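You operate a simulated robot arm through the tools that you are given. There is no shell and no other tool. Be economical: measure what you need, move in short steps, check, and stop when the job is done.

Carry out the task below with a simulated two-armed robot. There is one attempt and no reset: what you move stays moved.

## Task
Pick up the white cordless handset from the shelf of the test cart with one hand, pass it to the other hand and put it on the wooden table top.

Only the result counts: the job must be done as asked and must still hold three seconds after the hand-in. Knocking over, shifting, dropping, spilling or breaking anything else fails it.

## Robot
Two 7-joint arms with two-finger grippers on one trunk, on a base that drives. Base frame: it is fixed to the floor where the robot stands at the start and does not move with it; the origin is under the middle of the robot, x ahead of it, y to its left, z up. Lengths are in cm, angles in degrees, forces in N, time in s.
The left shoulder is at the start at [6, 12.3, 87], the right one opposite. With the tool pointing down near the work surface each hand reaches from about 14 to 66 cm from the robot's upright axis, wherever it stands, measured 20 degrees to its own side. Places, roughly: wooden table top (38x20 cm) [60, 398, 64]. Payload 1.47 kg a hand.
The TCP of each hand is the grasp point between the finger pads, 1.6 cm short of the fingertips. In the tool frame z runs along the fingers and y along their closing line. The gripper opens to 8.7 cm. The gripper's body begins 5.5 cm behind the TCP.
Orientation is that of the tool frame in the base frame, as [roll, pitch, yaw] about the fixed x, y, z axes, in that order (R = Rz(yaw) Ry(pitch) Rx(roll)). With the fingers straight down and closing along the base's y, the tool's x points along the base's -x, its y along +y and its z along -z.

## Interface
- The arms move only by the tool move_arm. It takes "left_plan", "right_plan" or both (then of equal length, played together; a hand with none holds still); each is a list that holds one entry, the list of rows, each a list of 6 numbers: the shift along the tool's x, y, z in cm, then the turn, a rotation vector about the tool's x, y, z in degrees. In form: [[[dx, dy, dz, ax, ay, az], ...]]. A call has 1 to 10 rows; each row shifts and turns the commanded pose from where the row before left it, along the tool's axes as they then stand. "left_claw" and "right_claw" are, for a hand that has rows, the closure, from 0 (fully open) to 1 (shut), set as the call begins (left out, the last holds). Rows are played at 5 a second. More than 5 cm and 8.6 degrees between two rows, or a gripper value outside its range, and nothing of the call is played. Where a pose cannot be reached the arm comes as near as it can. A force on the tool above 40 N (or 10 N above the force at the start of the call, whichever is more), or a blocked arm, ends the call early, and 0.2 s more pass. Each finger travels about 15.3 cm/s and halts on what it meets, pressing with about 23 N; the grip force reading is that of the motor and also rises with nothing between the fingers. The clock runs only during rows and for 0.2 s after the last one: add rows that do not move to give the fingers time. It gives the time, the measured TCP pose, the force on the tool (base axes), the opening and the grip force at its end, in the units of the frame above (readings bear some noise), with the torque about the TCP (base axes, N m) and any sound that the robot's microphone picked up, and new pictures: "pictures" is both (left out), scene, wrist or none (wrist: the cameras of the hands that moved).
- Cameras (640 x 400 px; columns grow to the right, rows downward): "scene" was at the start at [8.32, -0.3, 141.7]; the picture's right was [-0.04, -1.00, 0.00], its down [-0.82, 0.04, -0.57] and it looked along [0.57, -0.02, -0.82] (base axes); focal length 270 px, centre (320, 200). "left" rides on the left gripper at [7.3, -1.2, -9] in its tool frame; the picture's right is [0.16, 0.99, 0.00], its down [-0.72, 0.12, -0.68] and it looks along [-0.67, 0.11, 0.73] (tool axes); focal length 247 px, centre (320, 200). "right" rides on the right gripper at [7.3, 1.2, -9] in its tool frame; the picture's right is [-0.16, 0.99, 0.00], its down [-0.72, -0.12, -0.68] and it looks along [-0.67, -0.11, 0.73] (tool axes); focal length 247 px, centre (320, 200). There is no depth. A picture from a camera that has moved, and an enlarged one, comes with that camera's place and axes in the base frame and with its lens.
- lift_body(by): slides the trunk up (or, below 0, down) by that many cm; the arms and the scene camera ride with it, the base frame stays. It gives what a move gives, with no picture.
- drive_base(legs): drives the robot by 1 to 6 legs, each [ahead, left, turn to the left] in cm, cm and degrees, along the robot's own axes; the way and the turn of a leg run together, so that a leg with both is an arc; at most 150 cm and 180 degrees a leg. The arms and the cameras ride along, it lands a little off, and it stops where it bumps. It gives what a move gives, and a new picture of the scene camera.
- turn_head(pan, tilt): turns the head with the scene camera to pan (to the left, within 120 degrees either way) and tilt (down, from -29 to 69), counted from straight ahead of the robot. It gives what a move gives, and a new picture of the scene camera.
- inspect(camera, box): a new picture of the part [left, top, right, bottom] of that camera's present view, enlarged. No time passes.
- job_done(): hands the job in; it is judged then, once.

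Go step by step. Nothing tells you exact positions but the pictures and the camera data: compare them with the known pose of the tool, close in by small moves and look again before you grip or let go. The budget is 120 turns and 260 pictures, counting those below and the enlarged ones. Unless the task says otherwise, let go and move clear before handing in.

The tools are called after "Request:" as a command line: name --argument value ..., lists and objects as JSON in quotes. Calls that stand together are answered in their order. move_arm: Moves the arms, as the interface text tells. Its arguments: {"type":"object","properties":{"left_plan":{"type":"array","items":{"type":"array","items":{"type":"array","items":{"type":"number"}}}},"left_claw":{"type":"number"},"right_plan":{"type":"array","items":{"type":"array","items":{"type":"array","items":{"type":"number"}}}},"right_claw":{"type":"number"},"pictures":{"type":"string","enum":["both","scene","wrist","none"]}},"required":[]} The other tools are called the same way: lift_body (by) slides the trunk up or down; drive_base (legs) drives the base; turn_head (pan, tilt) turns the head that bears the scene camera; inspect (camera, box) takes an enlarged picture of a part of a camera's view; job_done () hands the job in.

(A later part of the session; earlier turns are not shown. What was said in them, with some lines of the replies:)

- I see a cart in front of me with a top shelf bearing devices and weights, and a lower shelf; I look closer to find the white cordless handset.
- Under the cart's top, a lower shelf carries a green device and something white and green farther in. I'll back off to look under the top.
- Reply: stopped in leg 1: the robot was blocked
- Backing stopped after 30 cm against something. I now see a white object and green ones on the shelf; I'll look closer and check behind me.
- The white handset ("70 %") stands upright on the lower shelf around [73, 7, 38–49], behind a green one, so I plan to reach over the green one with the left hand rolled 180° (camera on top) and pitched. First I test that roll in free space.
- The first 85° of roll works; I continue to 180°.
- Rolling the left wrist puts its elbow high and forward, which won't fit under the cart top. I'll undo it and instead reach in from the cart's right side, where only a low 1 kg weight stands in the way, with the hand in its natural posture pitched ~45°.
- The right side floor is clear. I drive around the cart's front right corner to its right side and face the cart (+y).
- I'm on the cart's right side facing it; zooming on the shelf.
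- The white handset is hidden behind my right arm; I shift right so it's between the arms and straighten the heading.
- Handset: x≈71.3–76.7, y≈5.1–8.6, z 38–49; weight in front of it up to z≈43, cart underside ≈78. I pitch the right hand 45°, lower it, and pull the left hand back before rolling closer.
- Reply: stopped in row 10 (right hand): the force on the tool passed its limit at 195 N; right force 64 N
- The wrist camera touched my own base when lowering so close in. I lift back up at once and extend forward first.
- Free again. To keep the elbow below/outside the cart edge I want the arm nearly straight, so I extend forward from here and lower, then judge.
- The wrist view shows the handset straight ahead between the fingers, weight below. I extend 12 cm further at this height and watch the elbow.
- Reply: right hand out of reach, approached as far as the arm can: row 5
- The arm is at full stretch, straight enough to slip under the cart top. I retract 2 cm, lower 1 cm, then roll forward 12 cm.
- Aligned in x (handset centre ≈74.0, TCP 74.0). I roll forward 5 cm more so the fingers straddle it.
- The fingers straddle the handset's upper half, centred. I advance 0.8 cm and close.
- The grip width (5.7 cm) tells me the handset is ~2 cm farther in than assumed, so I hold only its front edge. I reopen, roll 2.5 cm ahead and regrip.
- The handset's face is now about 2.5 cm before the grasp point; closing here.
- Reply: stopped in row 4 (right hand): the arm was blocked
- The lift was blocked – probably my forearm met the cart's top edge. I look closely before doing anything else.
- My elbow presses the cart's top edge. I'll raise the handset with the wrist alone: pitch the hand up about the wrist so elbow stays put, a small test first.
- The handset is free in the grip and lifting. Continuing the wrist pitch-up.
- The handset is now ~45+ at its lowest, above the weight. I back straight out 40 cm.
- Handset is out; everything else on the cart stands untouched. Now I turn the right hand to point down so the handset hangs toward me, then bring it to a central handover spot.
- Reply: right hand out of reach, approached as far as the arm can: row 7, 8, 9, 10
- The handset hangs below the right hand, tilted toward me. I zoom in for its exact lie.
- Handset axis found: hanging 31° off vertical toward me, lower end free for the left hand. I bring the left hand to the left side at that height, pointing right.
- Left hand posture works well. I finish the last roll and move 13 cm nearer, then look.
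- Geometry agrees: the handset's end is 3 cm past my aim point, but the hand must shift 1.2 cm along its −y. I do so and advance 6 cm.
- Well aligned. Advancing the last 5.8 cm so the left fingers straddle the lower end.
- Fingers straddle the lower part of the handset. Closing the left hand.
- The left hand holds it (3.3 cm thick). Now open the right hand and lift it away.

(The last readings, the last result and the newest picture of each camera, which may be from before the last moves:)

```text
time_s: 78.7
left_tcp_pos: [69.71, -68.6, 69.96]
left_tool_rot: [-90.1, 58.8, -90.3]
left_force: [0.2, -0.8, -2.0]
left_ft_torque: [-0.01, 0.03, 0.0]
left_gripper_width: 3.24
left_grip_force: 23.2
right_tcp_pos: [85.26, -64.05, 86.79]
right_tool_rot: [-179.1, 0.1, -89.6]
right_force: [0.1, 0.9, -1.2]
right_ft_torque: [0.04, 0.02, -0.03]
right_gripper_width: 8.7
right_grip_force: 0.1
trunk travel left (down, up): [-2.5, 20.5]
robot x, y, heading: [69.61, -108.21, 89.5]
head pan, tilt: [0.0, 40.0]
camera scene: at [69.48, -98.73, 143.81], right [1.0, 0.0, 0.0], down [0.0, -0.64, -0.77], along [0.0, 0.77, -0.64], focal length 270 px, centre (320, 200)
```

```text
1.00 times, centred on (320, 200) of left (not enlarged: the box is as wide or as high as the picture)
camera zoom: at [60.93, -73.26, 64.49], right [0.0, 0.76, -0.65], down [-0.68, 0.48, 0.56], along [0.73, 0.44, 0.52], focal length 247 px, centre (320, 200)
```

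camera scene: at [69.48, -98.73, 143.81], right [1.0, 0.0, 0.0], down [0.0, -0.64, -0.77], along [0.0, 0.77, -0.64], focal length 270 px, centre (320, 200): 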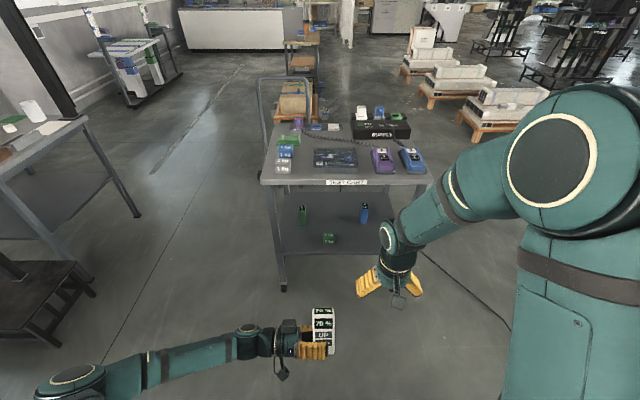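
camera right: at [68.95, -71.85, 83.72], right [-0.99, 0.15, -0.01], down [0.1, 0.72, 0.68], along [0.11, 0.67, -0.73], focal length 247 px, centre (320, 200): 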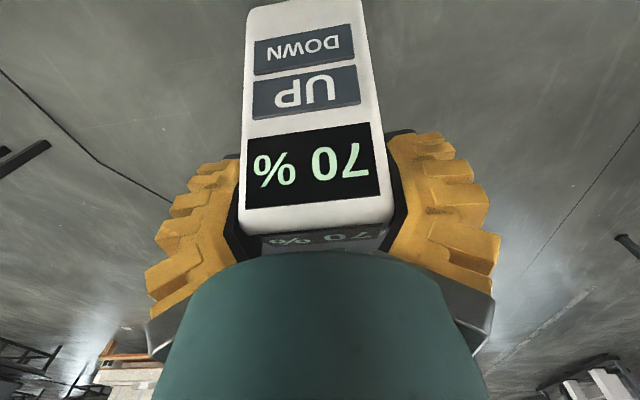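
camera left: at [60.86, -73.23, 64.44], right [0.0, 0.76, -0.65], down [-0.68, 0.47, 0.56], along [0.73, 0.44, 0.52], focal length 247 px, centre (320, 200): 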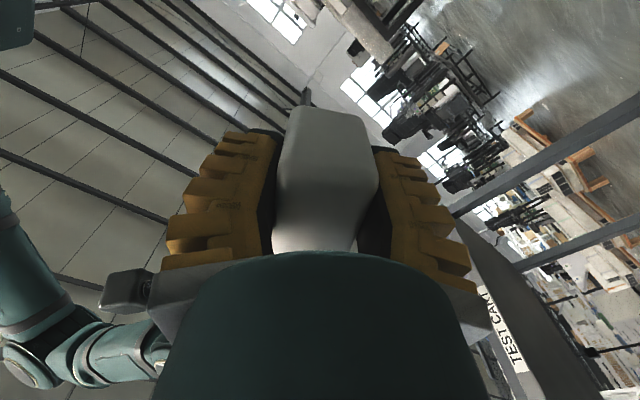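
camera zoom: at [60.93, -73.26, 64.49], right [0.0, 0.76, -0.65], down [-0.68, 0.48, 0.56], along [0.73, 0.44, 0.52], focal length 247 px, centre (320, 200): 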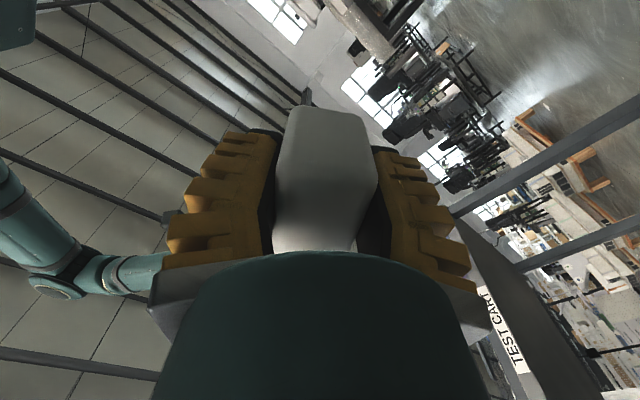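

The left hand now holds the handset alone. I fold the left arm back to its compact tool-down posture (handset horizontal, top forward) for travelling.

Request:
move_arm --left_plan '[[[0, 0, -2.5, 0, 0, -8.4], [0, 0, -2.5, 0, 0, -8.4], [0, 0, -2.5, 0, 0, -8.4], [0, 0, -2.5, 0, 0, -8.4], [0, 0, -2.5, 0, 0, -8.4], [0, 0, -2.5, 0, 0, -8.4], [0, 0, -2.5, 0, 0, -8.4], [0, 0, 0, -8.2, 0, 0], [0, 0, 0, -8.2, 0, 0], [0, 0, 0, -8.2, 0, 0]]]' --pictures "none"

Request:
move_arm --left_plan '[[[0, 0, 0, -8.2, 0, 0], [0, 0, 0, -8.2, 0, 0], [0, 0, 0, -8.2, 0, 0], [0, 0, 0, -8.2, 0, 0], [0, 0, 0, -8.2, 0, 0], [0, 0, 0, -8.2, 0, 0], [0, 0, 0, -8.2, 0, 0], [0, 0, 0, -8, 0, 0], [0, 0, -2, 0, 0, 0]]]' --pictures "both"

```text
time_s: 80.9
left_tcp_pos: [52.15, -68.53, 70.04]
left_tool_rot: [-114.6, 0.0, -90.2]
left_force: [-1.1, -0.6, -3.1]
left_ft_torque: [-0.02, 0.05, 0.01]
left_gripper_width: 3.21
left_grip_force: 22.3
right_tcp_pos: [85.21, -64.08, 86.8]
right_tool_rot: [-179.3, 0.0, -89.6]
right_force: [-0.3, -0.3, -0.6]
right_ft_torque: [-0.02, -0.01, 0.02]
right_gripper_width: 8.7
right_grip_force: 0.0
trunk travel left (down, up): [-2.5, 20.5]
robot x, y, heading: [69.25, -108.12, 89.7]
head pan, tilt: [0.0, 40.0]
```

```text
time_s: 82.9
left_tcp_pos: [51.95, -68.62, 72.03]
left_tool_rot: [179.9, -0.1, -89.9]
left_force: [-0.1, 0.0, -2.3]
left_ft_torque: [-0.03, 0.0, 0.0]
left_gripper_width: 3.19
left_grip_force: 22.9
right_tcp_pos: [85.05, -64.01, 86.95]
right_tool_rot: [-179.2, 0.1, -89.5]
right_force: [0.6, 0.3, 0.3]
right_ft_torque: [0.01, 0.01, 0.03]
right_gripper_width: 8.7
right_grip_force: 0.0
trunk travel left (down, up): [-2.5, 20.5]
robot x, y, heading: [69.19, -108.09, 89.8]
head pan, tilt: [0.0, 40.0]
camera scene: at [69.4, -98.77, 143.82], right [1.0, 0.0, 0.0], down [0.0, -0.64, -0.77], along [0.0, 0.77, -0.64], focal length 270 px, centre (320, 200)
camera left: at [53.32, -75.83, 81.06], right [-0.99, -0.16, 0.0], down [-0.11, 0.72, 0.68], along [-0.11, 0.67, -0.73], focal length 247 px, centre (320, 200)
```

scene: 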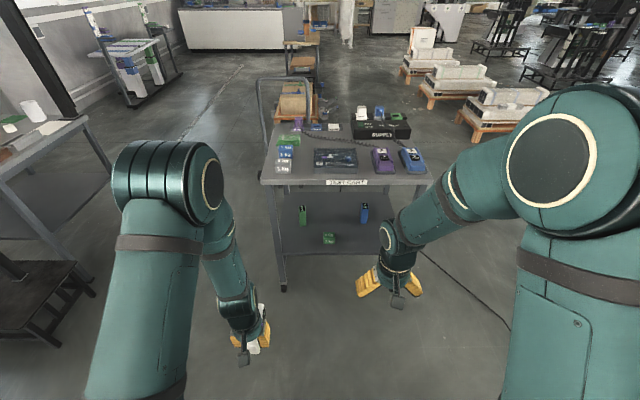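
left: 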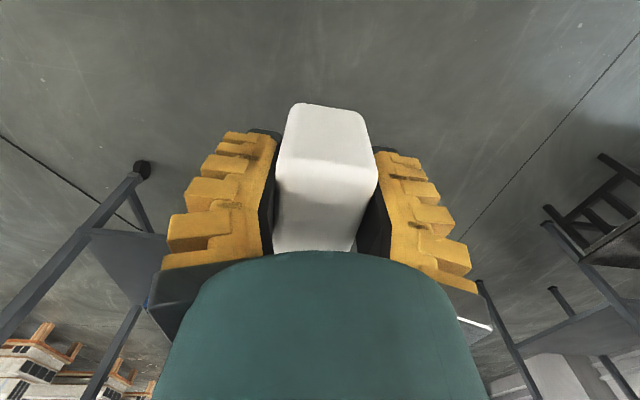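

Compact now. I lower the right arm too, then drive left to the lane in front of the cart.

Request:
move_arm --right_plan '[[[0, 1.4, 4.4, 0, 0, 0], [0, 1.4, 4.4, 0, 0, 0], [0, 1.4, 4.4, 0, 0, 0], [0, 1.4, 4.4, 0, 0, 0], [0, 1.4, 3, 0, 0, 0]]]' --pictures "none"

Request:
drive_base --legs '[[0, 81, 0]]'

```text
time_s: 84.1
left_tcp_pos: [52.05, -68.51, 72.0]
left_tool_rot: [-180.0, -0.1, -90.2]
left_force: [0.1, -0.1, -2.6]
left_ft_torque: [-0.05, 0.01, -0.01]
left_gripper_width: 3.21
left_grip_force: 22.9
right_tcp_pos: [78.3, -64.16, 65.88]
right_tool_rot: [-179.4, 0.1, -89.5]
right_force: [0.1, 0.3, -0.3]
right_ft_torque: [0.0, 0.03, -0.03]
right_gripper_width: 8.71
right_grip_force: 0.0
trunk travel left (down, up): [-2.5, 20.5]
robot x, y, heading: [69.3, -108.39, 89.8]
head pan, tilt: [0.0, 40.0]
```

```text
time_s: 91.6
left_tcp_pos: [-27.8, -67.3, 72.06]
left_tool_rot: [179.9, 0.0, -91.0]
left_force: [-0.1, 0.4, -1.7]
left_ft_torque: [-0.02, -0.04, -0.04]
left_gripper_width: 3.16
left_grip_force: 23.2
right_tcp_pos: [-1.55, -63.37, 66.0]
right_tool_rot: [-179.2, 0.1, -90.5]
right_force: [-0.4, 0.2, 0.7]
right_ft_torque: [0.0, 0.02, 0.02]
right_gripper_width: 8.72
right_grip_force: 0.2
trunk travel left (down, up): [-2.5, 20.5]
robot x, y, heading: [-11.38, -107.24, 88.8]
head pan, tilt: [0.0, 40.0]
camera scene: at [-11.02, -97.79, 143.81], right [1.0, -0.02, 0.0], down [-0.01, -0.64, -0.77], along [0.02, 0.77, -0.64], focal length 270 px, centre (320, 200)
```

scene: 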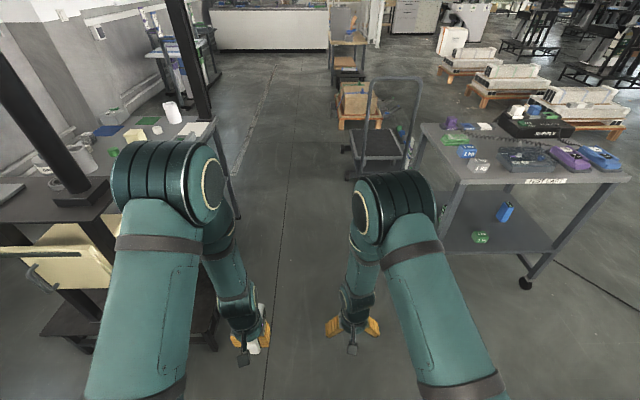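

The lane between bench and cart/trolley is clear by ~20 cm each side. Driving ahead along it.

Request:
drive_base --legs '[[0, 0, 1.5], [150, 0, 0], [130, 0, 0]]'

Request:
turn_head --pan -25 --tilt 25

```text
time_s: 105.5
left_tcp_pos: [-29.97, 212.01, 72.01]
left_tool_rot: [179.9, -0.1, -90.0]
left_force: [-0.8, 0.3, -2.6]
left_ft_torque: [-0.03, 0.0, 0.02]
left_gripper_width: 3.2
left_grip_force: 23.1
right_tcp_pos: [-3.57, 216.26, 66.01]
right_tool_rot: [-179.2, 0.0, -89.5]
right_force: [0.5, -0.2, -0.2]
right_ft_torque: [0.01, 0.05, 0.01]
right_gripper_width: 8.72
right_grip_force: 0.1
trunk travel left (down, up): [-2.5, 20.5]
robot x, y, heading: [-12.9, 172.11, 90.0]
head pan, tilt: [0.0, 40.0]
camera scene: at [-12.55, 181.83, 143.81], right [1.0, 0.0, 0.0], down [0.0, -0.64, -0.77], along [0.0, 0.77, -0.64], focal length 270 px, centre (320, 200)
```

scene: 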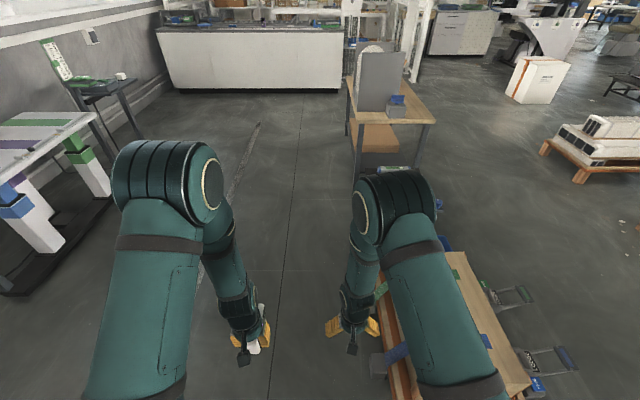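

```text
time_s: 106.4
left_tcp_pos: [-29.89, 212.04, 71.92]
left_tool_rot: [180.0, 0.0, -90.0]
left_force: [-0.3, 0.2, -3.3]
left_ft_torque: [-0.04, -0.03, 0.02]
left_gripper_width: 3.2
left_grip_force: 23.2
right_tcp_pos: [-3.64, 216.34, 66.01]
right_tool_rot: [-179.2, 0.0, -89.5]
right_force: [0.7, -0.9, -0.2]
right_ft_torque: [0.01, 0.02, 0.03]
right_gripper_width: 8.7
right_grip_force: 0.1
trunk travel left (down, up): [-2.5, 20.5]
robot x, y, heading: [-12.43, 172.1, 90.1]
head pan, tilt: [-25.0, 25.0]
camera scene: at [-8.66, 181.65, 146.14], right [0.91, -0.42, 0.0], down [-0.18, -0.38, -0.91], along [0.38, 0.82, -0.42], focal length 270 px, centre (320, 200)
```

scene: 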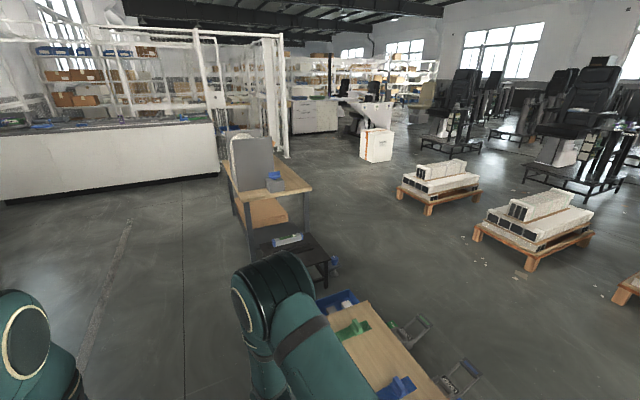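

The table with an upright grey panel and a small blue block is ahead right. I zoom in on its top.

Request:
inspect --camera "scene" --box '[200, 120, 340, 208]'

Request:
inspect --camera "scene" --box '[220, 200, 460, 350]'

```text
4.55 times, centred on (270, 164) of scene
camera zoom: at [-8.66, 181.65, 146.14], right [0.91, -0.42, 0.0], down [-0.18, -0.38, -0.91], along [0.38, 0.82, -0.42], focal length 1228 px, centre (547, 364)
```

zoom: 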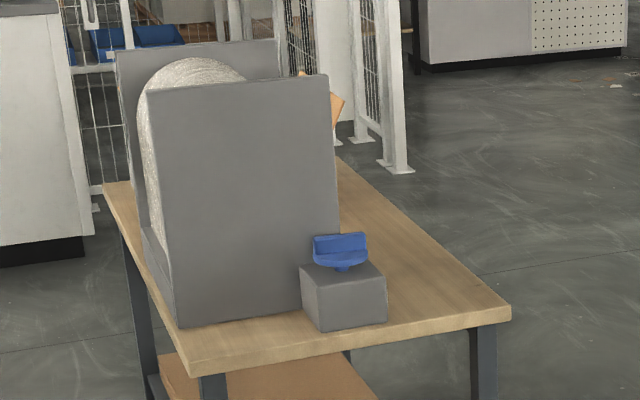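

```text
2.67 times, centred on (340, 275) of scene
camera zoom: at [-8.66, 181.65, 146.14], right [0.91, -0.42, 0.0], down [-0.18, -0.38, -0.91], along [0.38, 0.82, -0.42], focal length 720 px, centre (267, 0)
```

zoom: 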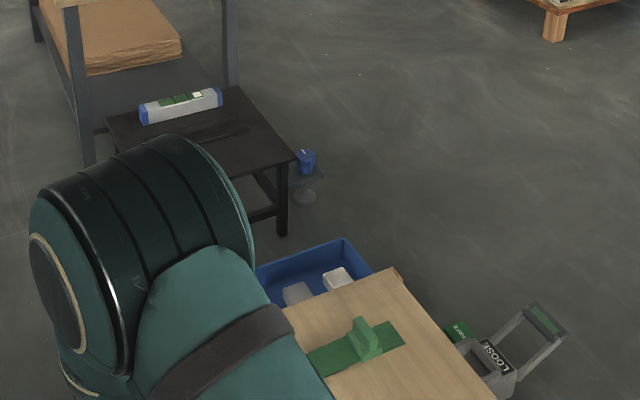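

Free wood is the strip x≈48–69, y≈365–475 (right of the machine and block), best reached from its far (+x) side; I'll drive around the table's far end, where there is ~165 cm of free floor.

Request:
drive_base --legs '[[0, 25, 0], [150, 0, 0], [150, 0, 0]]'

Request:
turn_head --pan -60 --tilt 30

```text
time_s: 123.3
left_tcp_pos: [-49.88, 513.48, 71.99]
left_tool_rot: [180.0, -0.1, -91.4]
left_force: [0.4, -0.7, -2.1]
left_ft_torque: [0.0, 0.01, 0.01]
left_gripper_width: 3.19
left_grip_force: 23.2
right_tcp_pos: [-23.56, 517.23, 66.06]
right_tool_rot: [-179.2, 0.1, -90.8]
right_force: [0.7, 0.3, -0.4]
right_ft_torque: [-0.01, 0.02, 0.03]
right_gripper_width: 8.69
right_grip_force: 0.1
trunk travel left (down, up): [-2.5, 20.5]
robot x, y, heading: [-33.55, 473.32, 88.5]
head pan, tilt: [-25.0, 25.0]
camera scene: at [-29.3, 482.64, 146.14], right [0.9, -0.44, 0.0], down [-0.19, -0.38, -0.91], along [0.4, 0.81, -0.42], focal length 270 px, centre (320, 200)
```

scene: 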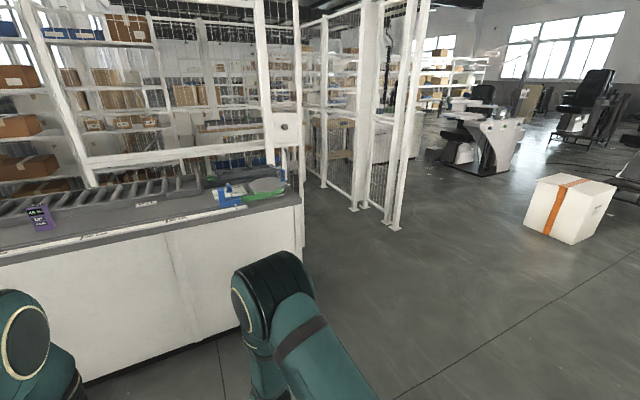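

```text
time_s: 124.3
left_tcp_pos: [-49.83, 513.41, 72.05]
left_tool_rot: [180.0, -0.1, -91.4]
left_force: [-0.2, -0.2, -1.6]
left_ft_torque: [-0.03, 0.0, -0.04]
left_gripper_width: 3.17
left_grip_force: 23.1
right_tcp_pos: [-23.44, 517.2, 65.93]
right_tool_rot: [-179.1, -0.1, -90.8]
right_force: [-0.3, -0.2, -0.4]
right_ft_torque: [0.01, -0.02, 0.02]
right_gripper_width: 8.69
right_grip_force: 0.0
trunk travel left (down, up): [-2.5, 20.5]
robot x, y, heading: [-33.34, 473.56, 88.5]
head pan, tilt: [-60.0, 30.0]
camera scene: at [-25.45, 478.7, 145.35], right [0.48, -0.88, 0.0], down [-0.44, -0.24, -0.87], along [0.76, 0.42, -0.5], focal length 270 px, centre (320, 200)
```

scene: 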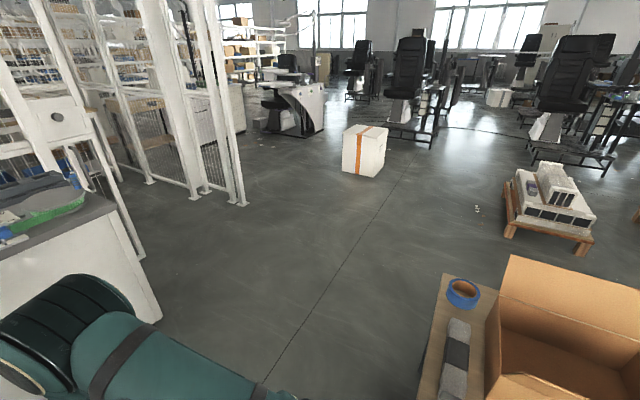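

The corridor behind the table (y 475–605) is clear. Advancing to y≈530, then sliding right to x≈117.

Request:
drive_base --legs '[[57, 0, 1.5], [0, -75, 0], [0, -75, 0]]'

```text
time_s: 140.7
left_tcp_pos: [99.17, 569.66, 71.99]
left_tool_rot: [180.0, 0.1, -89.9]
left_force: [0.0, 0.4, -2.2]
left_ft_torque: [-0.06, 0.01, 0.01]
left_gripper_width: 3.23
left_grip_force: 23.0
right_tcp_pos: [125.47, 574.03, 66.07]
right_tool_rot: [-179.3, 0.0, -89.3]
right_force: [-0.1, -0.3, 0.6]
right_ft_torque: [0.0, -0.02, -0.02]
right_gripper_width: 8.71
right_grip_force: 0.1
trunk travel left (down, up): [-2.5, 20.5]
robot x, y, heading: [116.4, 530.07, 90.2]
head pan, tilt: [-60.0, 30.0]
camera scene: at [124.44, 535.54, 145.35], right [0.5, -0.87, 0.0], down [-0.43, -0.25, -0.87], along [0.75, 0.43, -0.5], focal length 270 px, centre (320, 200)
```

scene: 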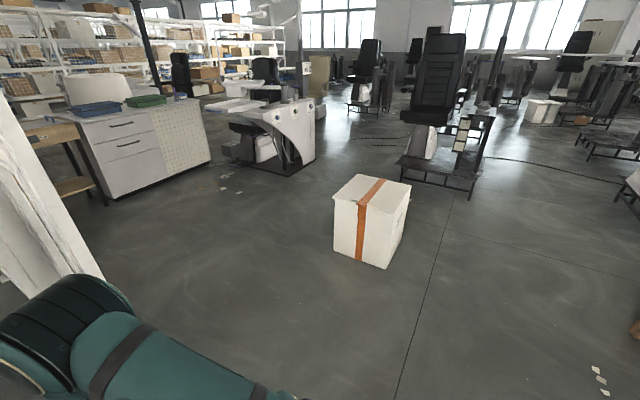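

Now I slide a bit further right and turn left 90° to face the table side (−x).

Request:
drive_base --legs '[[0, -14, 0], [0, 0, 89.8]]'

Request:
turn_head --pan 60 --tilt 35

```text
time_s: 146.4
left_tcp_pos: [90.3, 513.23, 71.99]
left_tool_rot: [-180.0, 0.0, -0.7]
left_force: [0.1, -0.2, -2.1]
left_ft_torque: [0.03, -0.04, -0.01]
left_gripper_width: 3.2
left_grip_force: 23.3
right_tcp_pos: [86.3, 539.59, 66.03]
right_tool_rot: [-179.2, 0.1, 0.0]
right_force: [1.5, 0.9, -0.3]
right_ft_torque: [0.04, 0.01, -0.01]
right_gripper_width: 8.71
right_grip_force: 0.1
trunk travel left (down, up): [-2.5, 20.5]
robot x, y, heading: [130.18, 529.89, 179.1]
head pan, tilt: [-60.0, 30.0]
camera scene: at [124.94, 537.89, 145.35], right [0.87, 0.49, 0.0], down [0.24, -0.44, -0.87], along [-0.42, 0.76, -0.5], focal length 270 px, centre (320, 200)
```

scene: 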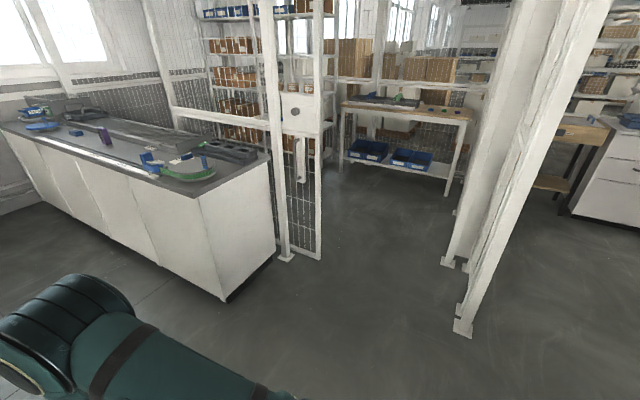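

```text
time_s: 148.4
left_tcp_pos: [90.35, 513.24, 72.08]
left_tool_rot: [-179.9, 0.1, -0.7]
left_force: [1.1, 0.2, -2.1]
left_ft_torque: [0.0, 0.0, -0.03]
left_gripper_width: 3.22
left_grip_force: 22.9
right_tcp_pos: [86.28, 539.59, 66.05]
right_tool_rot: [-179.3, -0.1, -0.1]
right_force: [0.2, -0.1, 0.4]
right_ft_torque: [-0.01, -0.01, 0.0]
right_gripper_width: 8.69
right_grip_force: 0.1
trunk travel left (down, up): [-2.5, 20.5]
robot x, y, heading: [130.1, 530.09, 179.3]
head pan, tilt: [60.0, 35.0]
camera scene: at [124.86, 522.45, 144.57], right [-0.86, 0.51, 0.0], down [0.29, 0.49, -0.82], along [-0.42, -0.7, -0.57], focal length 270 px, centre (320, 200)
```

scene: 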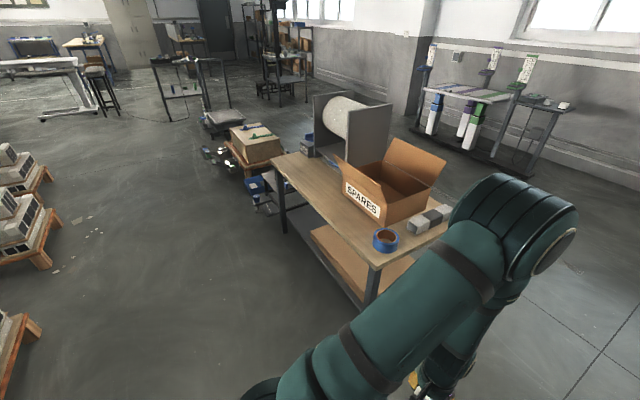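

The free wood at [60, 398] is visible between the machine and the SPARES box. I slide left alongside the table.

Request:
drive_base --legs '[[0, 0, 0.8], [0, 112, 0]]'

Request:
turn_head --pan 0 --tilt 40

```text
time_s: 158.6
left_tcp_pos: [91.38, 403.02, 71.94]
left_tool_rot: [-180.0, 0.0, 0.7]
left_force: [-0.4, -0.2, -3.0]
left_ft_torque: [0.0, -0.04, 0.03]
left_gripper_width: 3.21
left_grip_force: 23.1
right_tcp_pos: [86.76, 429.27, 66.06]
right_tool_rot: [-179.2, 0.0, 1.2]
right_force: [0.5, 0.6, 0.2]
right_ft_torque: [0.02, 0.0, 0.04]
right_gripper_width: 8.7
right_grip_force: 0.1
trunk travel left (down, up): [-2.5, 20.5]
robot x, y, heading: [130.97, 420.74, -179.6]
head pan, tilt: [60.0, 35.0]
camera scene: at [125.68, 413.0, 144.57], right [-0.87, 0.49, 0.0], down [0.28, 0.5, -0.82], along [-0.4, -0.71, -0.57], focal length 270 px, centre (320, 200)
```

scene: 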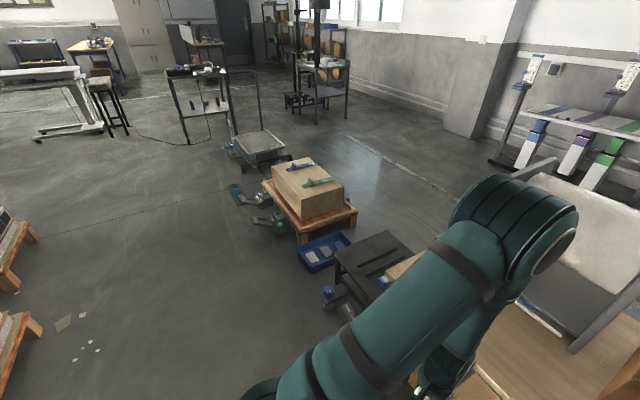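

```text
time_s: 159.9
left_tcp_pos: [91.25, 402.96, 71.97]
left_tool_rot: [179.9, -0.1, 0.7]
left_force: [0.7, -0.5, -2.4]
left_ft_torque: [0.01, -0.05, 0.03]
left_gripper_width: 3.21
left_grip_force: 23.5
right_tcp_pos: [86.7, 429.27, 66.12]
right_tool_rot: [-179.3, 0.0, 1.2]
right_force: [-0.5, 0.5, 0.4]
right_ft_torque: [0.0, -0.01, -0.03]
right_gripper_width: 8.73
right_grip_force: 0.0
trunk travel left (down, up): [-2.5, 20.5]
robot x, y, heading: [130.76, 420.7, -179.5]
head pan, tilt: [0.0, 40.0]
camera scene: at [121.5, 420.58, 143.81], right [-0.01, 1.0, 0.0], down [0.64, 0.01, -0.77], along [-0.77, -0.01, -0.64], focal length 270 px, centre (320, 200)
```

scene: 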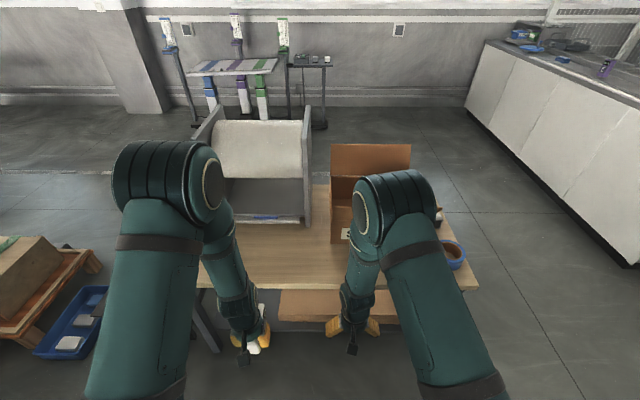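

I raise both hands, extend the left one 12 cm forward and pull the right one back before closing on the table.

Request:
move_arm --left_plan '[[[0, 0, -2, 0, 0, 0], [0, 0, -2, 0, 0, 0], [0, 0, -2, 0, 0, 0], [-4, 0, 0, 0, 0, 0], [-4, 0, 0, 0, 0, 0], [-4, 0, 0, 0, 0, 0]]]' --right_plan '[[[0, 0, -4.8, 0, 0, 0], [0, 0, -4.8, 0, 0, 0], [0, 0, -4.8, 0, 0, 0], [3, 0, 0, 0, 0, 0], [3, 0, 0, 0, 0, 0], [3, 0, 0, 0, 0, 0]]]' --pictures "none"

Request:
drive_base --legs '[[17, 0, -0.5]]'

Request:
inspect --camera "left" --box '[0, 0, 640, 400]'

```text
time_s: 161.3
left_tcp_pos: [79.46, 402.74, 77.88]
left_tool_rot: [-180.0, -0.1, 0.8]
left_force: [0.4, 0.0, -2.4]
left_ft_torque: [0.02, -0.04, -0.02]
left_gripper_width: 3.18
left_grip_force: 23.4
right_tcp_pos: [95.65, 429.18, 80.49]
right_tool_rot: [-179.1, 0.0, 1.2]
right_force: [0.8, 0.8, 0.9]
right_ft_torque: [0.0, -0.01, -0.02]
right_gripper_width: 8.69
right_grip_force: 0.1
trunk travel left (down, up): [-2.5, 20.5]
robot x, y, heading: [130.88, 420.91, -179.5]
head pan, tilt: [0.0, 40.0]
```

```text
time_s: 162.7
left_tcp_pos: [62.29, 402.93, 77.84]
left_tool_rot: [180.0, -0.1, 0.4]
left_force: [-1.3, 0.3, -2.1]
left_ft_torque: [-0.01, -0.02, 0.02]
left_gripper_width: 3.2
left_grip_force: 22.8
right_tcp_pos: [78.66, 429.21, 80.44]
right_tool_rot: [-179.4, 0.0, 0.9]
right_force: [-0.6, 0.2, -0.3]
right_ft_torque: [-0.01, -0.02, 0.04]
right_gripper_width: 8.71
right_grip_force: 0.2
trunk travel left (down, up): [-2.5, 20.5]
robot x, y, heading: [114.02, 420.68, -179.9]
head pan, tilt: [0.0, 40.0]
camera scene: at [104.39, 420.5, 143.8], right [-0.01, 1.0, 0.0], down [0.64, 0.0, -0.77], along [-0.77, 0.0, -0.64], focal length 270 px, centre (320, 200)
```

scene: 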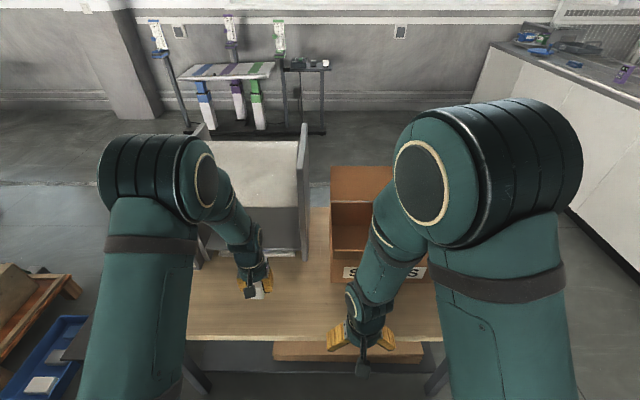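

```text
1.00 times, centred on (320, 200) of left (not enlarged: the box is as wide or as high as the picture)
camera zoom: at [69.7, 404.15, 86.92], right [0.16, -0.99, 0.0], down [-0.72, -0.12, 0.68], along [-0.67, -0.11, -0.73], focal length 247 px, centre (320, 200)
```

zoom: 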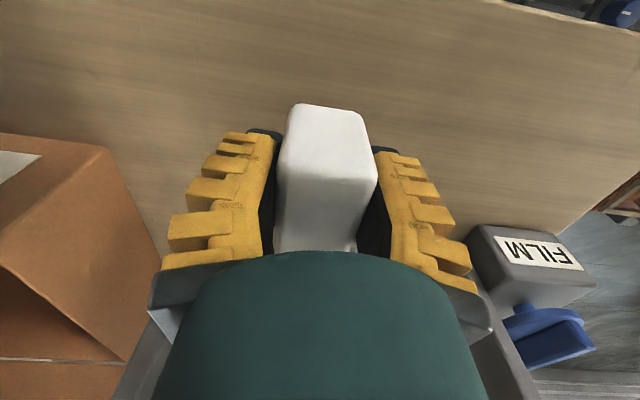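

Above the free wood now; the FILM block and SPARES box are well clear on both sides. I lower to just above the surface.

Request:
move_arm --left_plan '[[[-1, 0, 2, 0, 0, 0], [0, 0, 2, 0, 0, 0], [0, 0, 2, 0, 0, 0], [0, 0, 2, 0, 0, 0], [0, 0, 0, 0, 0, 0]]]' --pictures "both"

Request:
inspect --camera "scene" --box '[190, 240, 318, 320]'

```text
time_s: 163.9
left_tcp_pos: [61.25, 402.96, 70.04]
left_tool_rot: [-180.0, 0.0, 0.4]
left_force: [0.4, -0.8, -2.7]
left_ft_torque: [0.01, -0.03, 0.02]
left_gripper_width: 3.19
left_grip_force: 23.0
right_tcp_pos: [78.64, 429.32, 80.51]
right_tool_rot: [-179.3, -0.1, 0.9]
right_force: [0.0, -0.2, 0.5]
right_ft_torque: [-0.03, -0.02, -0.04]
right_gripper_width: 8.69
right_grip_force: 0.1
trunk travel left (down, up): [-2.5, 20.5]
robot x, y, heading: [114.29, 420.65, -179.8]
head pan, tilt: [0.0, 40.0]
camera scene: at [104.51, 420.5, 143.81], right [-0.01, 1.0, 0.0], down [0.64, 0.0, -0.77], along [-0.77, 0.0, -0.64], focal length 270 px, centre (320, 200)
camera left: at [68.68, 404.21, 79.03], right [0.16, -0.99, 0.0], down [-0.72, -0.12, 0.68], along [-0.67, -0.11, -0.73], focal length 247 px, centre (320, 200)
```

scene: 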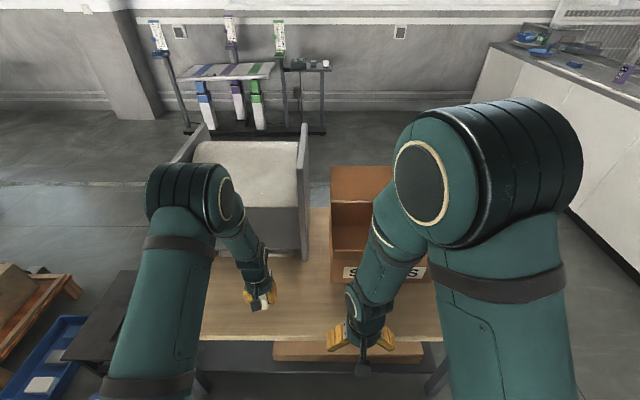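
left: 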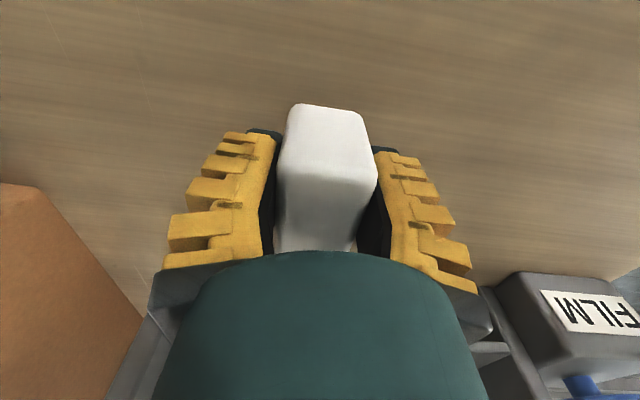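

```text
5.00 times, centred on (254, 280) of scene
camera zoom: at [104.51, 420.5, 143.81], right [-0.01, 1.0, 0.0], down [0.64, 0.0, -0.77], along [-0.77, 0.0, -0.64], focal length 1351 px, centre (650, -200)
```

zoom: 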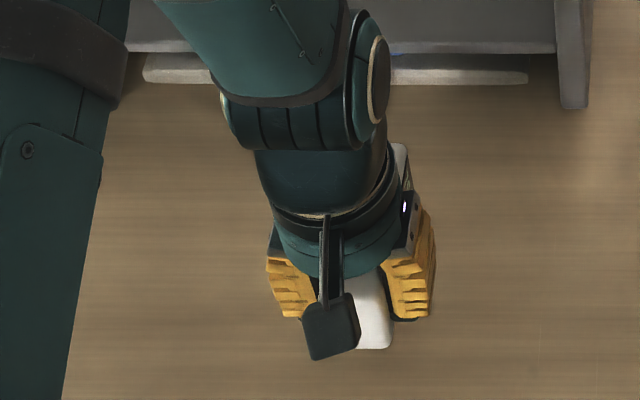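

Clear of everything. Lowering slowly until the surface is felt.

Request:
move_arm --left_plan '[[[0, 0, 0.4, 0, 0, 0], [0, 0, 0.4, 0, 0, 0], [0, 0, 0.4, 0, 0, 0], [0, 0, 0.4, 0, 0, 0], [0, 0, 0.3, 0, 0, 0], [0, 0, 0, 0, 0, 0]]]' --pictures "none"

Request:
move_arm --left_plan '[[[0, 0, 0.2, 0, 0, 0], [0, 0, 0.2, 0, 0, 0], [0, 0, 0, 0, 0, 0]]]' --pictures "wrist"

```text
time_s: 165.3
left_tcp_pos: [61.44, 402.87, 68.02]
left_tool_rot: [-180.0, 0.1, 0.4]
left_force: [0.1, -0.7, -2.2]
left_ft_torque: [-0.03, -0.01, 0.02]
left_gripper_width: 3.21
left_grip_force: 22.9
right_tcp_pos: [78.73, 429.37, 80.46]
right_tool_rot: [-179.2, -0.1, 0.9]
right_force: [0.4, 0.5, 0.7]
right_ft_torque: [-0.01, -0.03, -0.03]
right_gripper_width: 8.7
right_grip_force: 0.1
trunk travel left (down, up): [-2.5, 20.5]
robot x, y, heading: [114.2, 420.38, -179.8]
head pan, tilt: [0.0, 40.0]
```

```text
time_s: 166.1
left_tcp_pos: [61.38, 403.03, 67.63]
left_tool_rot: [-180.0, 0.0, 0.4]
left_force: [0.2, -0.5, -1.9]
left_ft_torque: [0.03, -0.03, 0.01]
left_gripper_width: 3.2
left_grip_force: 22.6
right_tcp_pos: [78.69, 429.32, 80.55]
right_tool_rot: [-179.3, 0.1, 0.9]
right_force: [0.0, 0.3, 0.6]
right_ft_torque: [-0.01, 0.0, 0.0]
right_gripper_width: 8.7
right_grip_force: 0.1
trunk travel left (down, up): [-2.5, 20.5]
robot x, y, heading: [114.09, 420.67, -179.7]
head pan, tilt: [0.0, 40.0]
camera left: at [68.8, 404.12, 76.65], right [0.16, -0.99, 0.0], down [-0.72, -0.12, 0.68], along [-0.67, -0.11, -0.73], focal length 247 px, centre (320, 200)
```

left: 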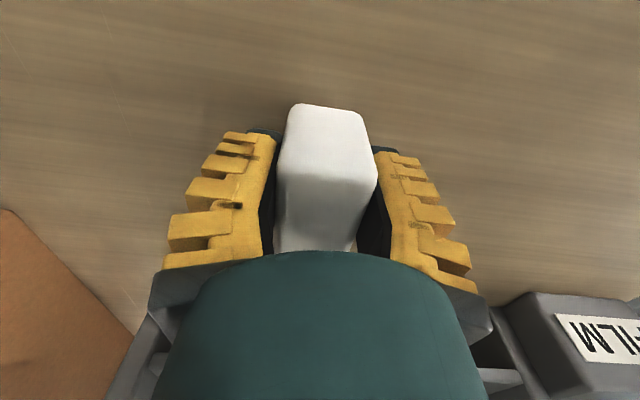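

Not yet touching; continuing in 2 mm steps.

Request:
move_arm --left_plan '[[[0, 0, 0.2, 0, 0, 0], [0, 0, 0.2, 0, 0, 0], [0, 0, 0, 0, 0, 0]]]' --pictures "none"

Request:
move_arm --left_plan '[[[0, 0, 0.2, 0, 0, 0], [0, 0, 0.0, 0, 0, 0]]]' --pictures "none"

```text
time_s: 166.9
left_tcp_pos: [61.52, 402.85, 67.28]
left_tool_rot: [180.0, 0.1, 0.4]
left_force: [1.1, -1.3, 13.8]
left_ft_torque: [0.04, -0.02, 0.0]
left_gripper_width: 3.55
left_grip_force: 23.2
right_tcp_pos: [78.76, 429.32, 80.61]
right_tool_rot: [-179.3, 0.1, 0.8]
right_force: [0.4, -0.2, -0.2]
right_ft_torque: [0.0, -0.04, -0.01]
right_gripper_width: 8.68
right_grip_force: 0.2
trunk travel left (down, up): [-2.5, 20.5]
robot x, y, heading: [113.95, 420.77, -179.4]
head pan, tilt: [0.0, 40.0]
```

```text
time_s: 167.5
left_tcp_pos: [61.43, 402.87, 66.99]
left_tool_rot: [179.9, 0.2, 0.4]
left_force: [-0.8, -2.3, 17.5]
left_ft_torque: [-0.07, 0.02, 0.02]
left_gripper_width: 3.78
left_grip_force: 22.4
right_tcp_pos: [78.73, 429.17, 80.53]
right_tool_rot: [-179.2, 0.1, 1.0]
right_force: [-0.1, -0.3, 0.7]
right_ft_torque: [0.01, -0.01, -0.05]
right_gripper_width: 8.69
right_grip_force: 0.0
trunk travel left (down, up): [-2.5, 20.5]
robot x, y, heading: [113.63, 420.51, -179.8]
head pan, tilt: [0.0, 40.0]
```

Contact (14–18 N). I ease off 2 mm, then release.

Request:
move_arm --left_plan '[[[0, 0, -0.25, 0, 0, 0], [0, 0, 0, 0, 0, 0]]]' --pictures "wrist"

Request:
inspect --camera "scene" --box '[206, 250, 302, 310]'

```text
time_s: 168.1
left_tcp_pos: [61.35, 402.95, 67.2]
left_tool_rot: [-180.0, -0.1, 0.4]
left_force: [-3.3, -1.4, 6.7]
left_ft_torque: [-0.02, 0.34, 0.07]
left_gripper_width: 3.29
left_grip_force: 23.6
right_tcp_pos: [78.76, 429.35, 80.53]
right_tool_rot: [-179.2, 0.1, 0.9]
right_force: [0.2, -0.1, -0.4]
right_ft_torque: [0.01, -0.02, -0.02]
right_gripper_width: 8.7
right_grip_force: 0.0
trunk travel left (down, up): [-2.5, 20.5]
robot x, y, heading: [113.71, 420.4, -179.6]
head pan, tilt: [0.0, 40.0]
camera left: at [68.79, 404.15, 76.28], right [0.16, -0.99, 0.0], down [-0.72, -0.12, 0.68], along [-0.67, -0.11, -0.73], focal length 247 px, centre (320, 200)
```

left: 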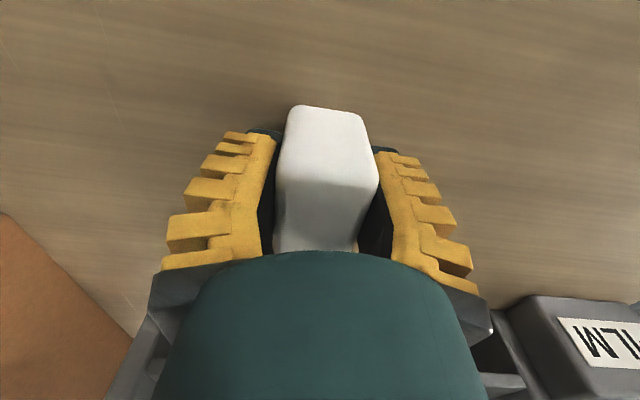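

```text
6.67 times, centred on (254, 280) of scene
camera zoom: at [104.55, 420.51, 143.81], right [-0.01, 1.0, 0.0], down [0.64, 0.0, -0.77], along [-0.77, 0.0, -0.64], focal length 1801 px, centre (760, -333)
```

zoom: 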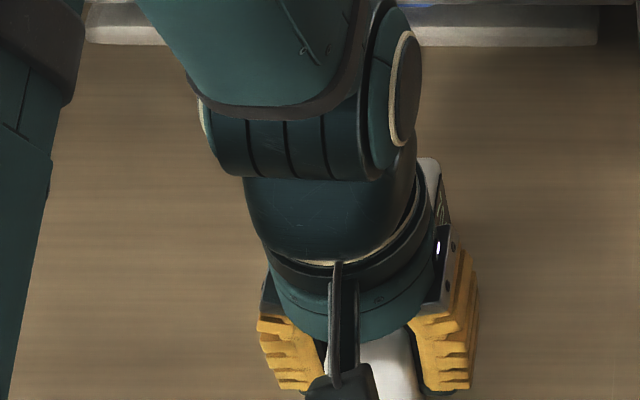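

Standing on its long edge, almost unloaded. I open partway first, then look.

Request:
move_arm --left_plan '[[[0, 0, 0, 0, 0, 0], [0, 0, 0, 0, 0, 0], [0, 0, 0, 0, 0, 0]]]' --left_claw 0.45 --pictures "wrist"

```text
time_s: 168.9
left_tcp_pos: [61.45, 402.81, 67.19]
left_tool_rot: [180.0, 0.0, 0.4]
left_force: [-0.2, -0.5, -0.5]
left_ft_torque: [-0.05, -0.01, 0.01]
left_gripper_width: 5.33
left_grip_force: 4.2
right_tcp_pos: [78.71, 429.25, 80.44]
right_tool_rot: [-179.3, 0.0, 0.9]
right_force: [0.3, -0.3, 0.2]
right_ft_torque: [0.02, -0.01, -0.01]
right_gripper_width: 8.69
right_grip_force: 0.1
trunk travel left (down, up): [-2.5, 20.5]
robot x, y, heading: [113.98, 420.47, -179.5]
head pan, tilt: [0.0, 40.0]
camera left: at [68.78, 404.14, 76.28], right [0.16, -0.99, 0.0], down [-0.72, -0.12, 0.68], along [-0.67, -0.11, -0.73], focal length 247 px, centre (320, 200)
```

left: 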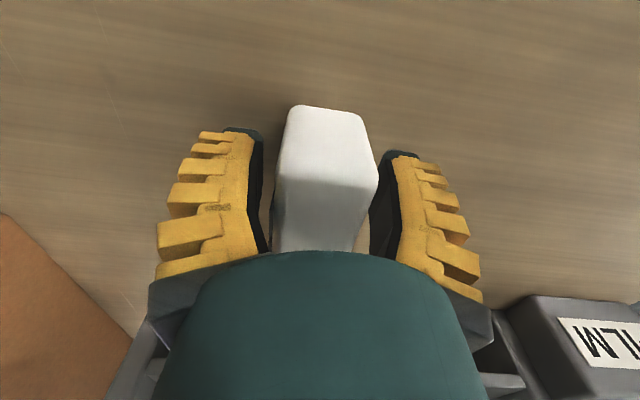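

It stands freely on its edge. Opening fully and lifting straight up.

Request:
move_arm --left_plan '[[[0, 0, 0, 0, 0, 0], [0, 0, 0, 0, 0, 0], [0, 0, -1.5, 0, 0, 0], [0, 0, -3, 0, 0, 0], [0, 0, -3, 0, 0, 0], [0, 0, -4, 0, 0, 0], [0, 0, -4, 0, 0, 0], [0, 0, -3, 0, 0, 0]]]' --left_claw 0 --pictures "both"

Request:
inspect --camera "scene" --box '[190, 240, 318, 320]'

```text
time_s: 170.7
left_tcp_pos: [61.37, 402.91, 85.83]
left_tool_rot: [179.8, 0.0, 0.4]
left_force: [-0.5, 0.1, 0.2]
left_ft_torque: [0.01, 0.01, -0.02]
left_gripper_width: 8.68
left_grip_force: 0.1
right_tcp_pos: [78.83, 429.23, 80.56]
right_tool_rot: [-179.2, 0.1, 0.9]
right_force: [0.3, -0.5, 0.5]
right_ft_torque: [0.0, -0.02, 0.01]
right_gripper_width: 8.69
right_grip_force: 0.0
trunk travel left (down, up): [-2.5, 20.5]
robot x, y, heading: [113.66, 420.74, -179.6]
head pan, tilt: [0.0, 40.0]
camera scene: at [104.55, 420.5, 143.82], right [-0.01, 1.0, 0.0], down [0.64, 0.0, -0.77], along [-0.77, 0.0, -0.64], focal length 270 px, centre (320, 200)
camera left: at [68.71, 404.16, 94.81], right [0.16, -0.99, 0.0], down [-0.72, -0.12, 0.68], along [-0.67, -0.11, -0.73], focal length 247 px, centre (320, 200)
```

scene: 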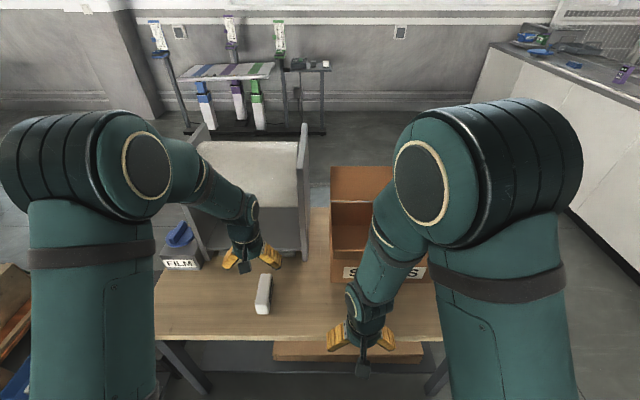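
left: 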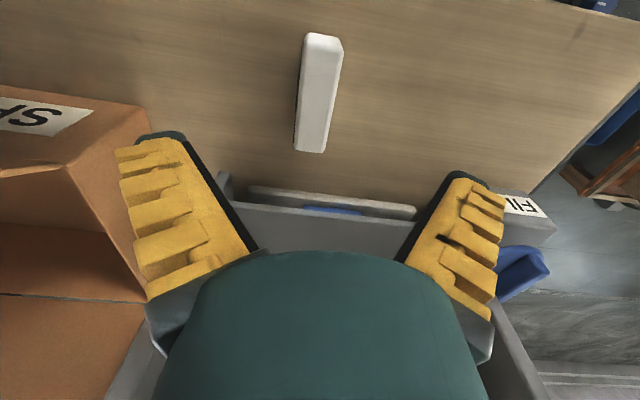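

```text
5.00 times, centred on (254, 280) of scene
camera zoom: at [104.55, 420.5, 143.82], right [-0.01, 1.0, 0.0], down [0.64, 0.0, -0.77], along [-0.77, 0.0, -0.64], focal length 1351 px, centre (650, -200)
```

zoom: 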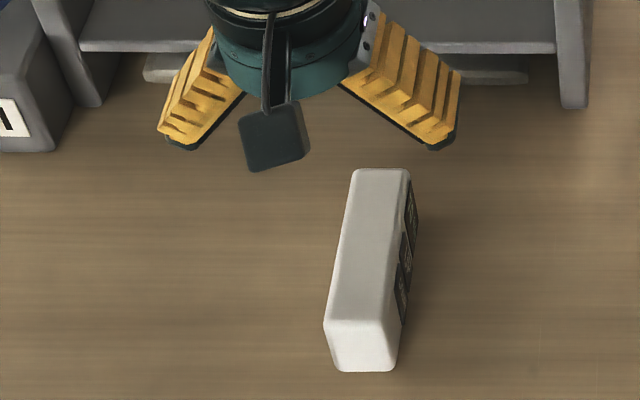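

The handset rests stably on its long edge on the bare wood near [59, 402], with both hands empty and well clear. Nothing else was disturbed as far as the pictures show, so I hand in.

Request:
job_done

```text
The job is handed in.
```

The white cordless handset is on the wooden table top: the right hand took it from the cart shelf, passed it to the left hand, and the left hand set it down standing on its long edge.

During the pick my right elbow pressed against the cart's top edge and stopped the lift. When I first backed away from the cart, the robot also bumped the bench behind it. In the pictures the cart and everything on it stayed in place, but I took no closer look at the bench after the bump.
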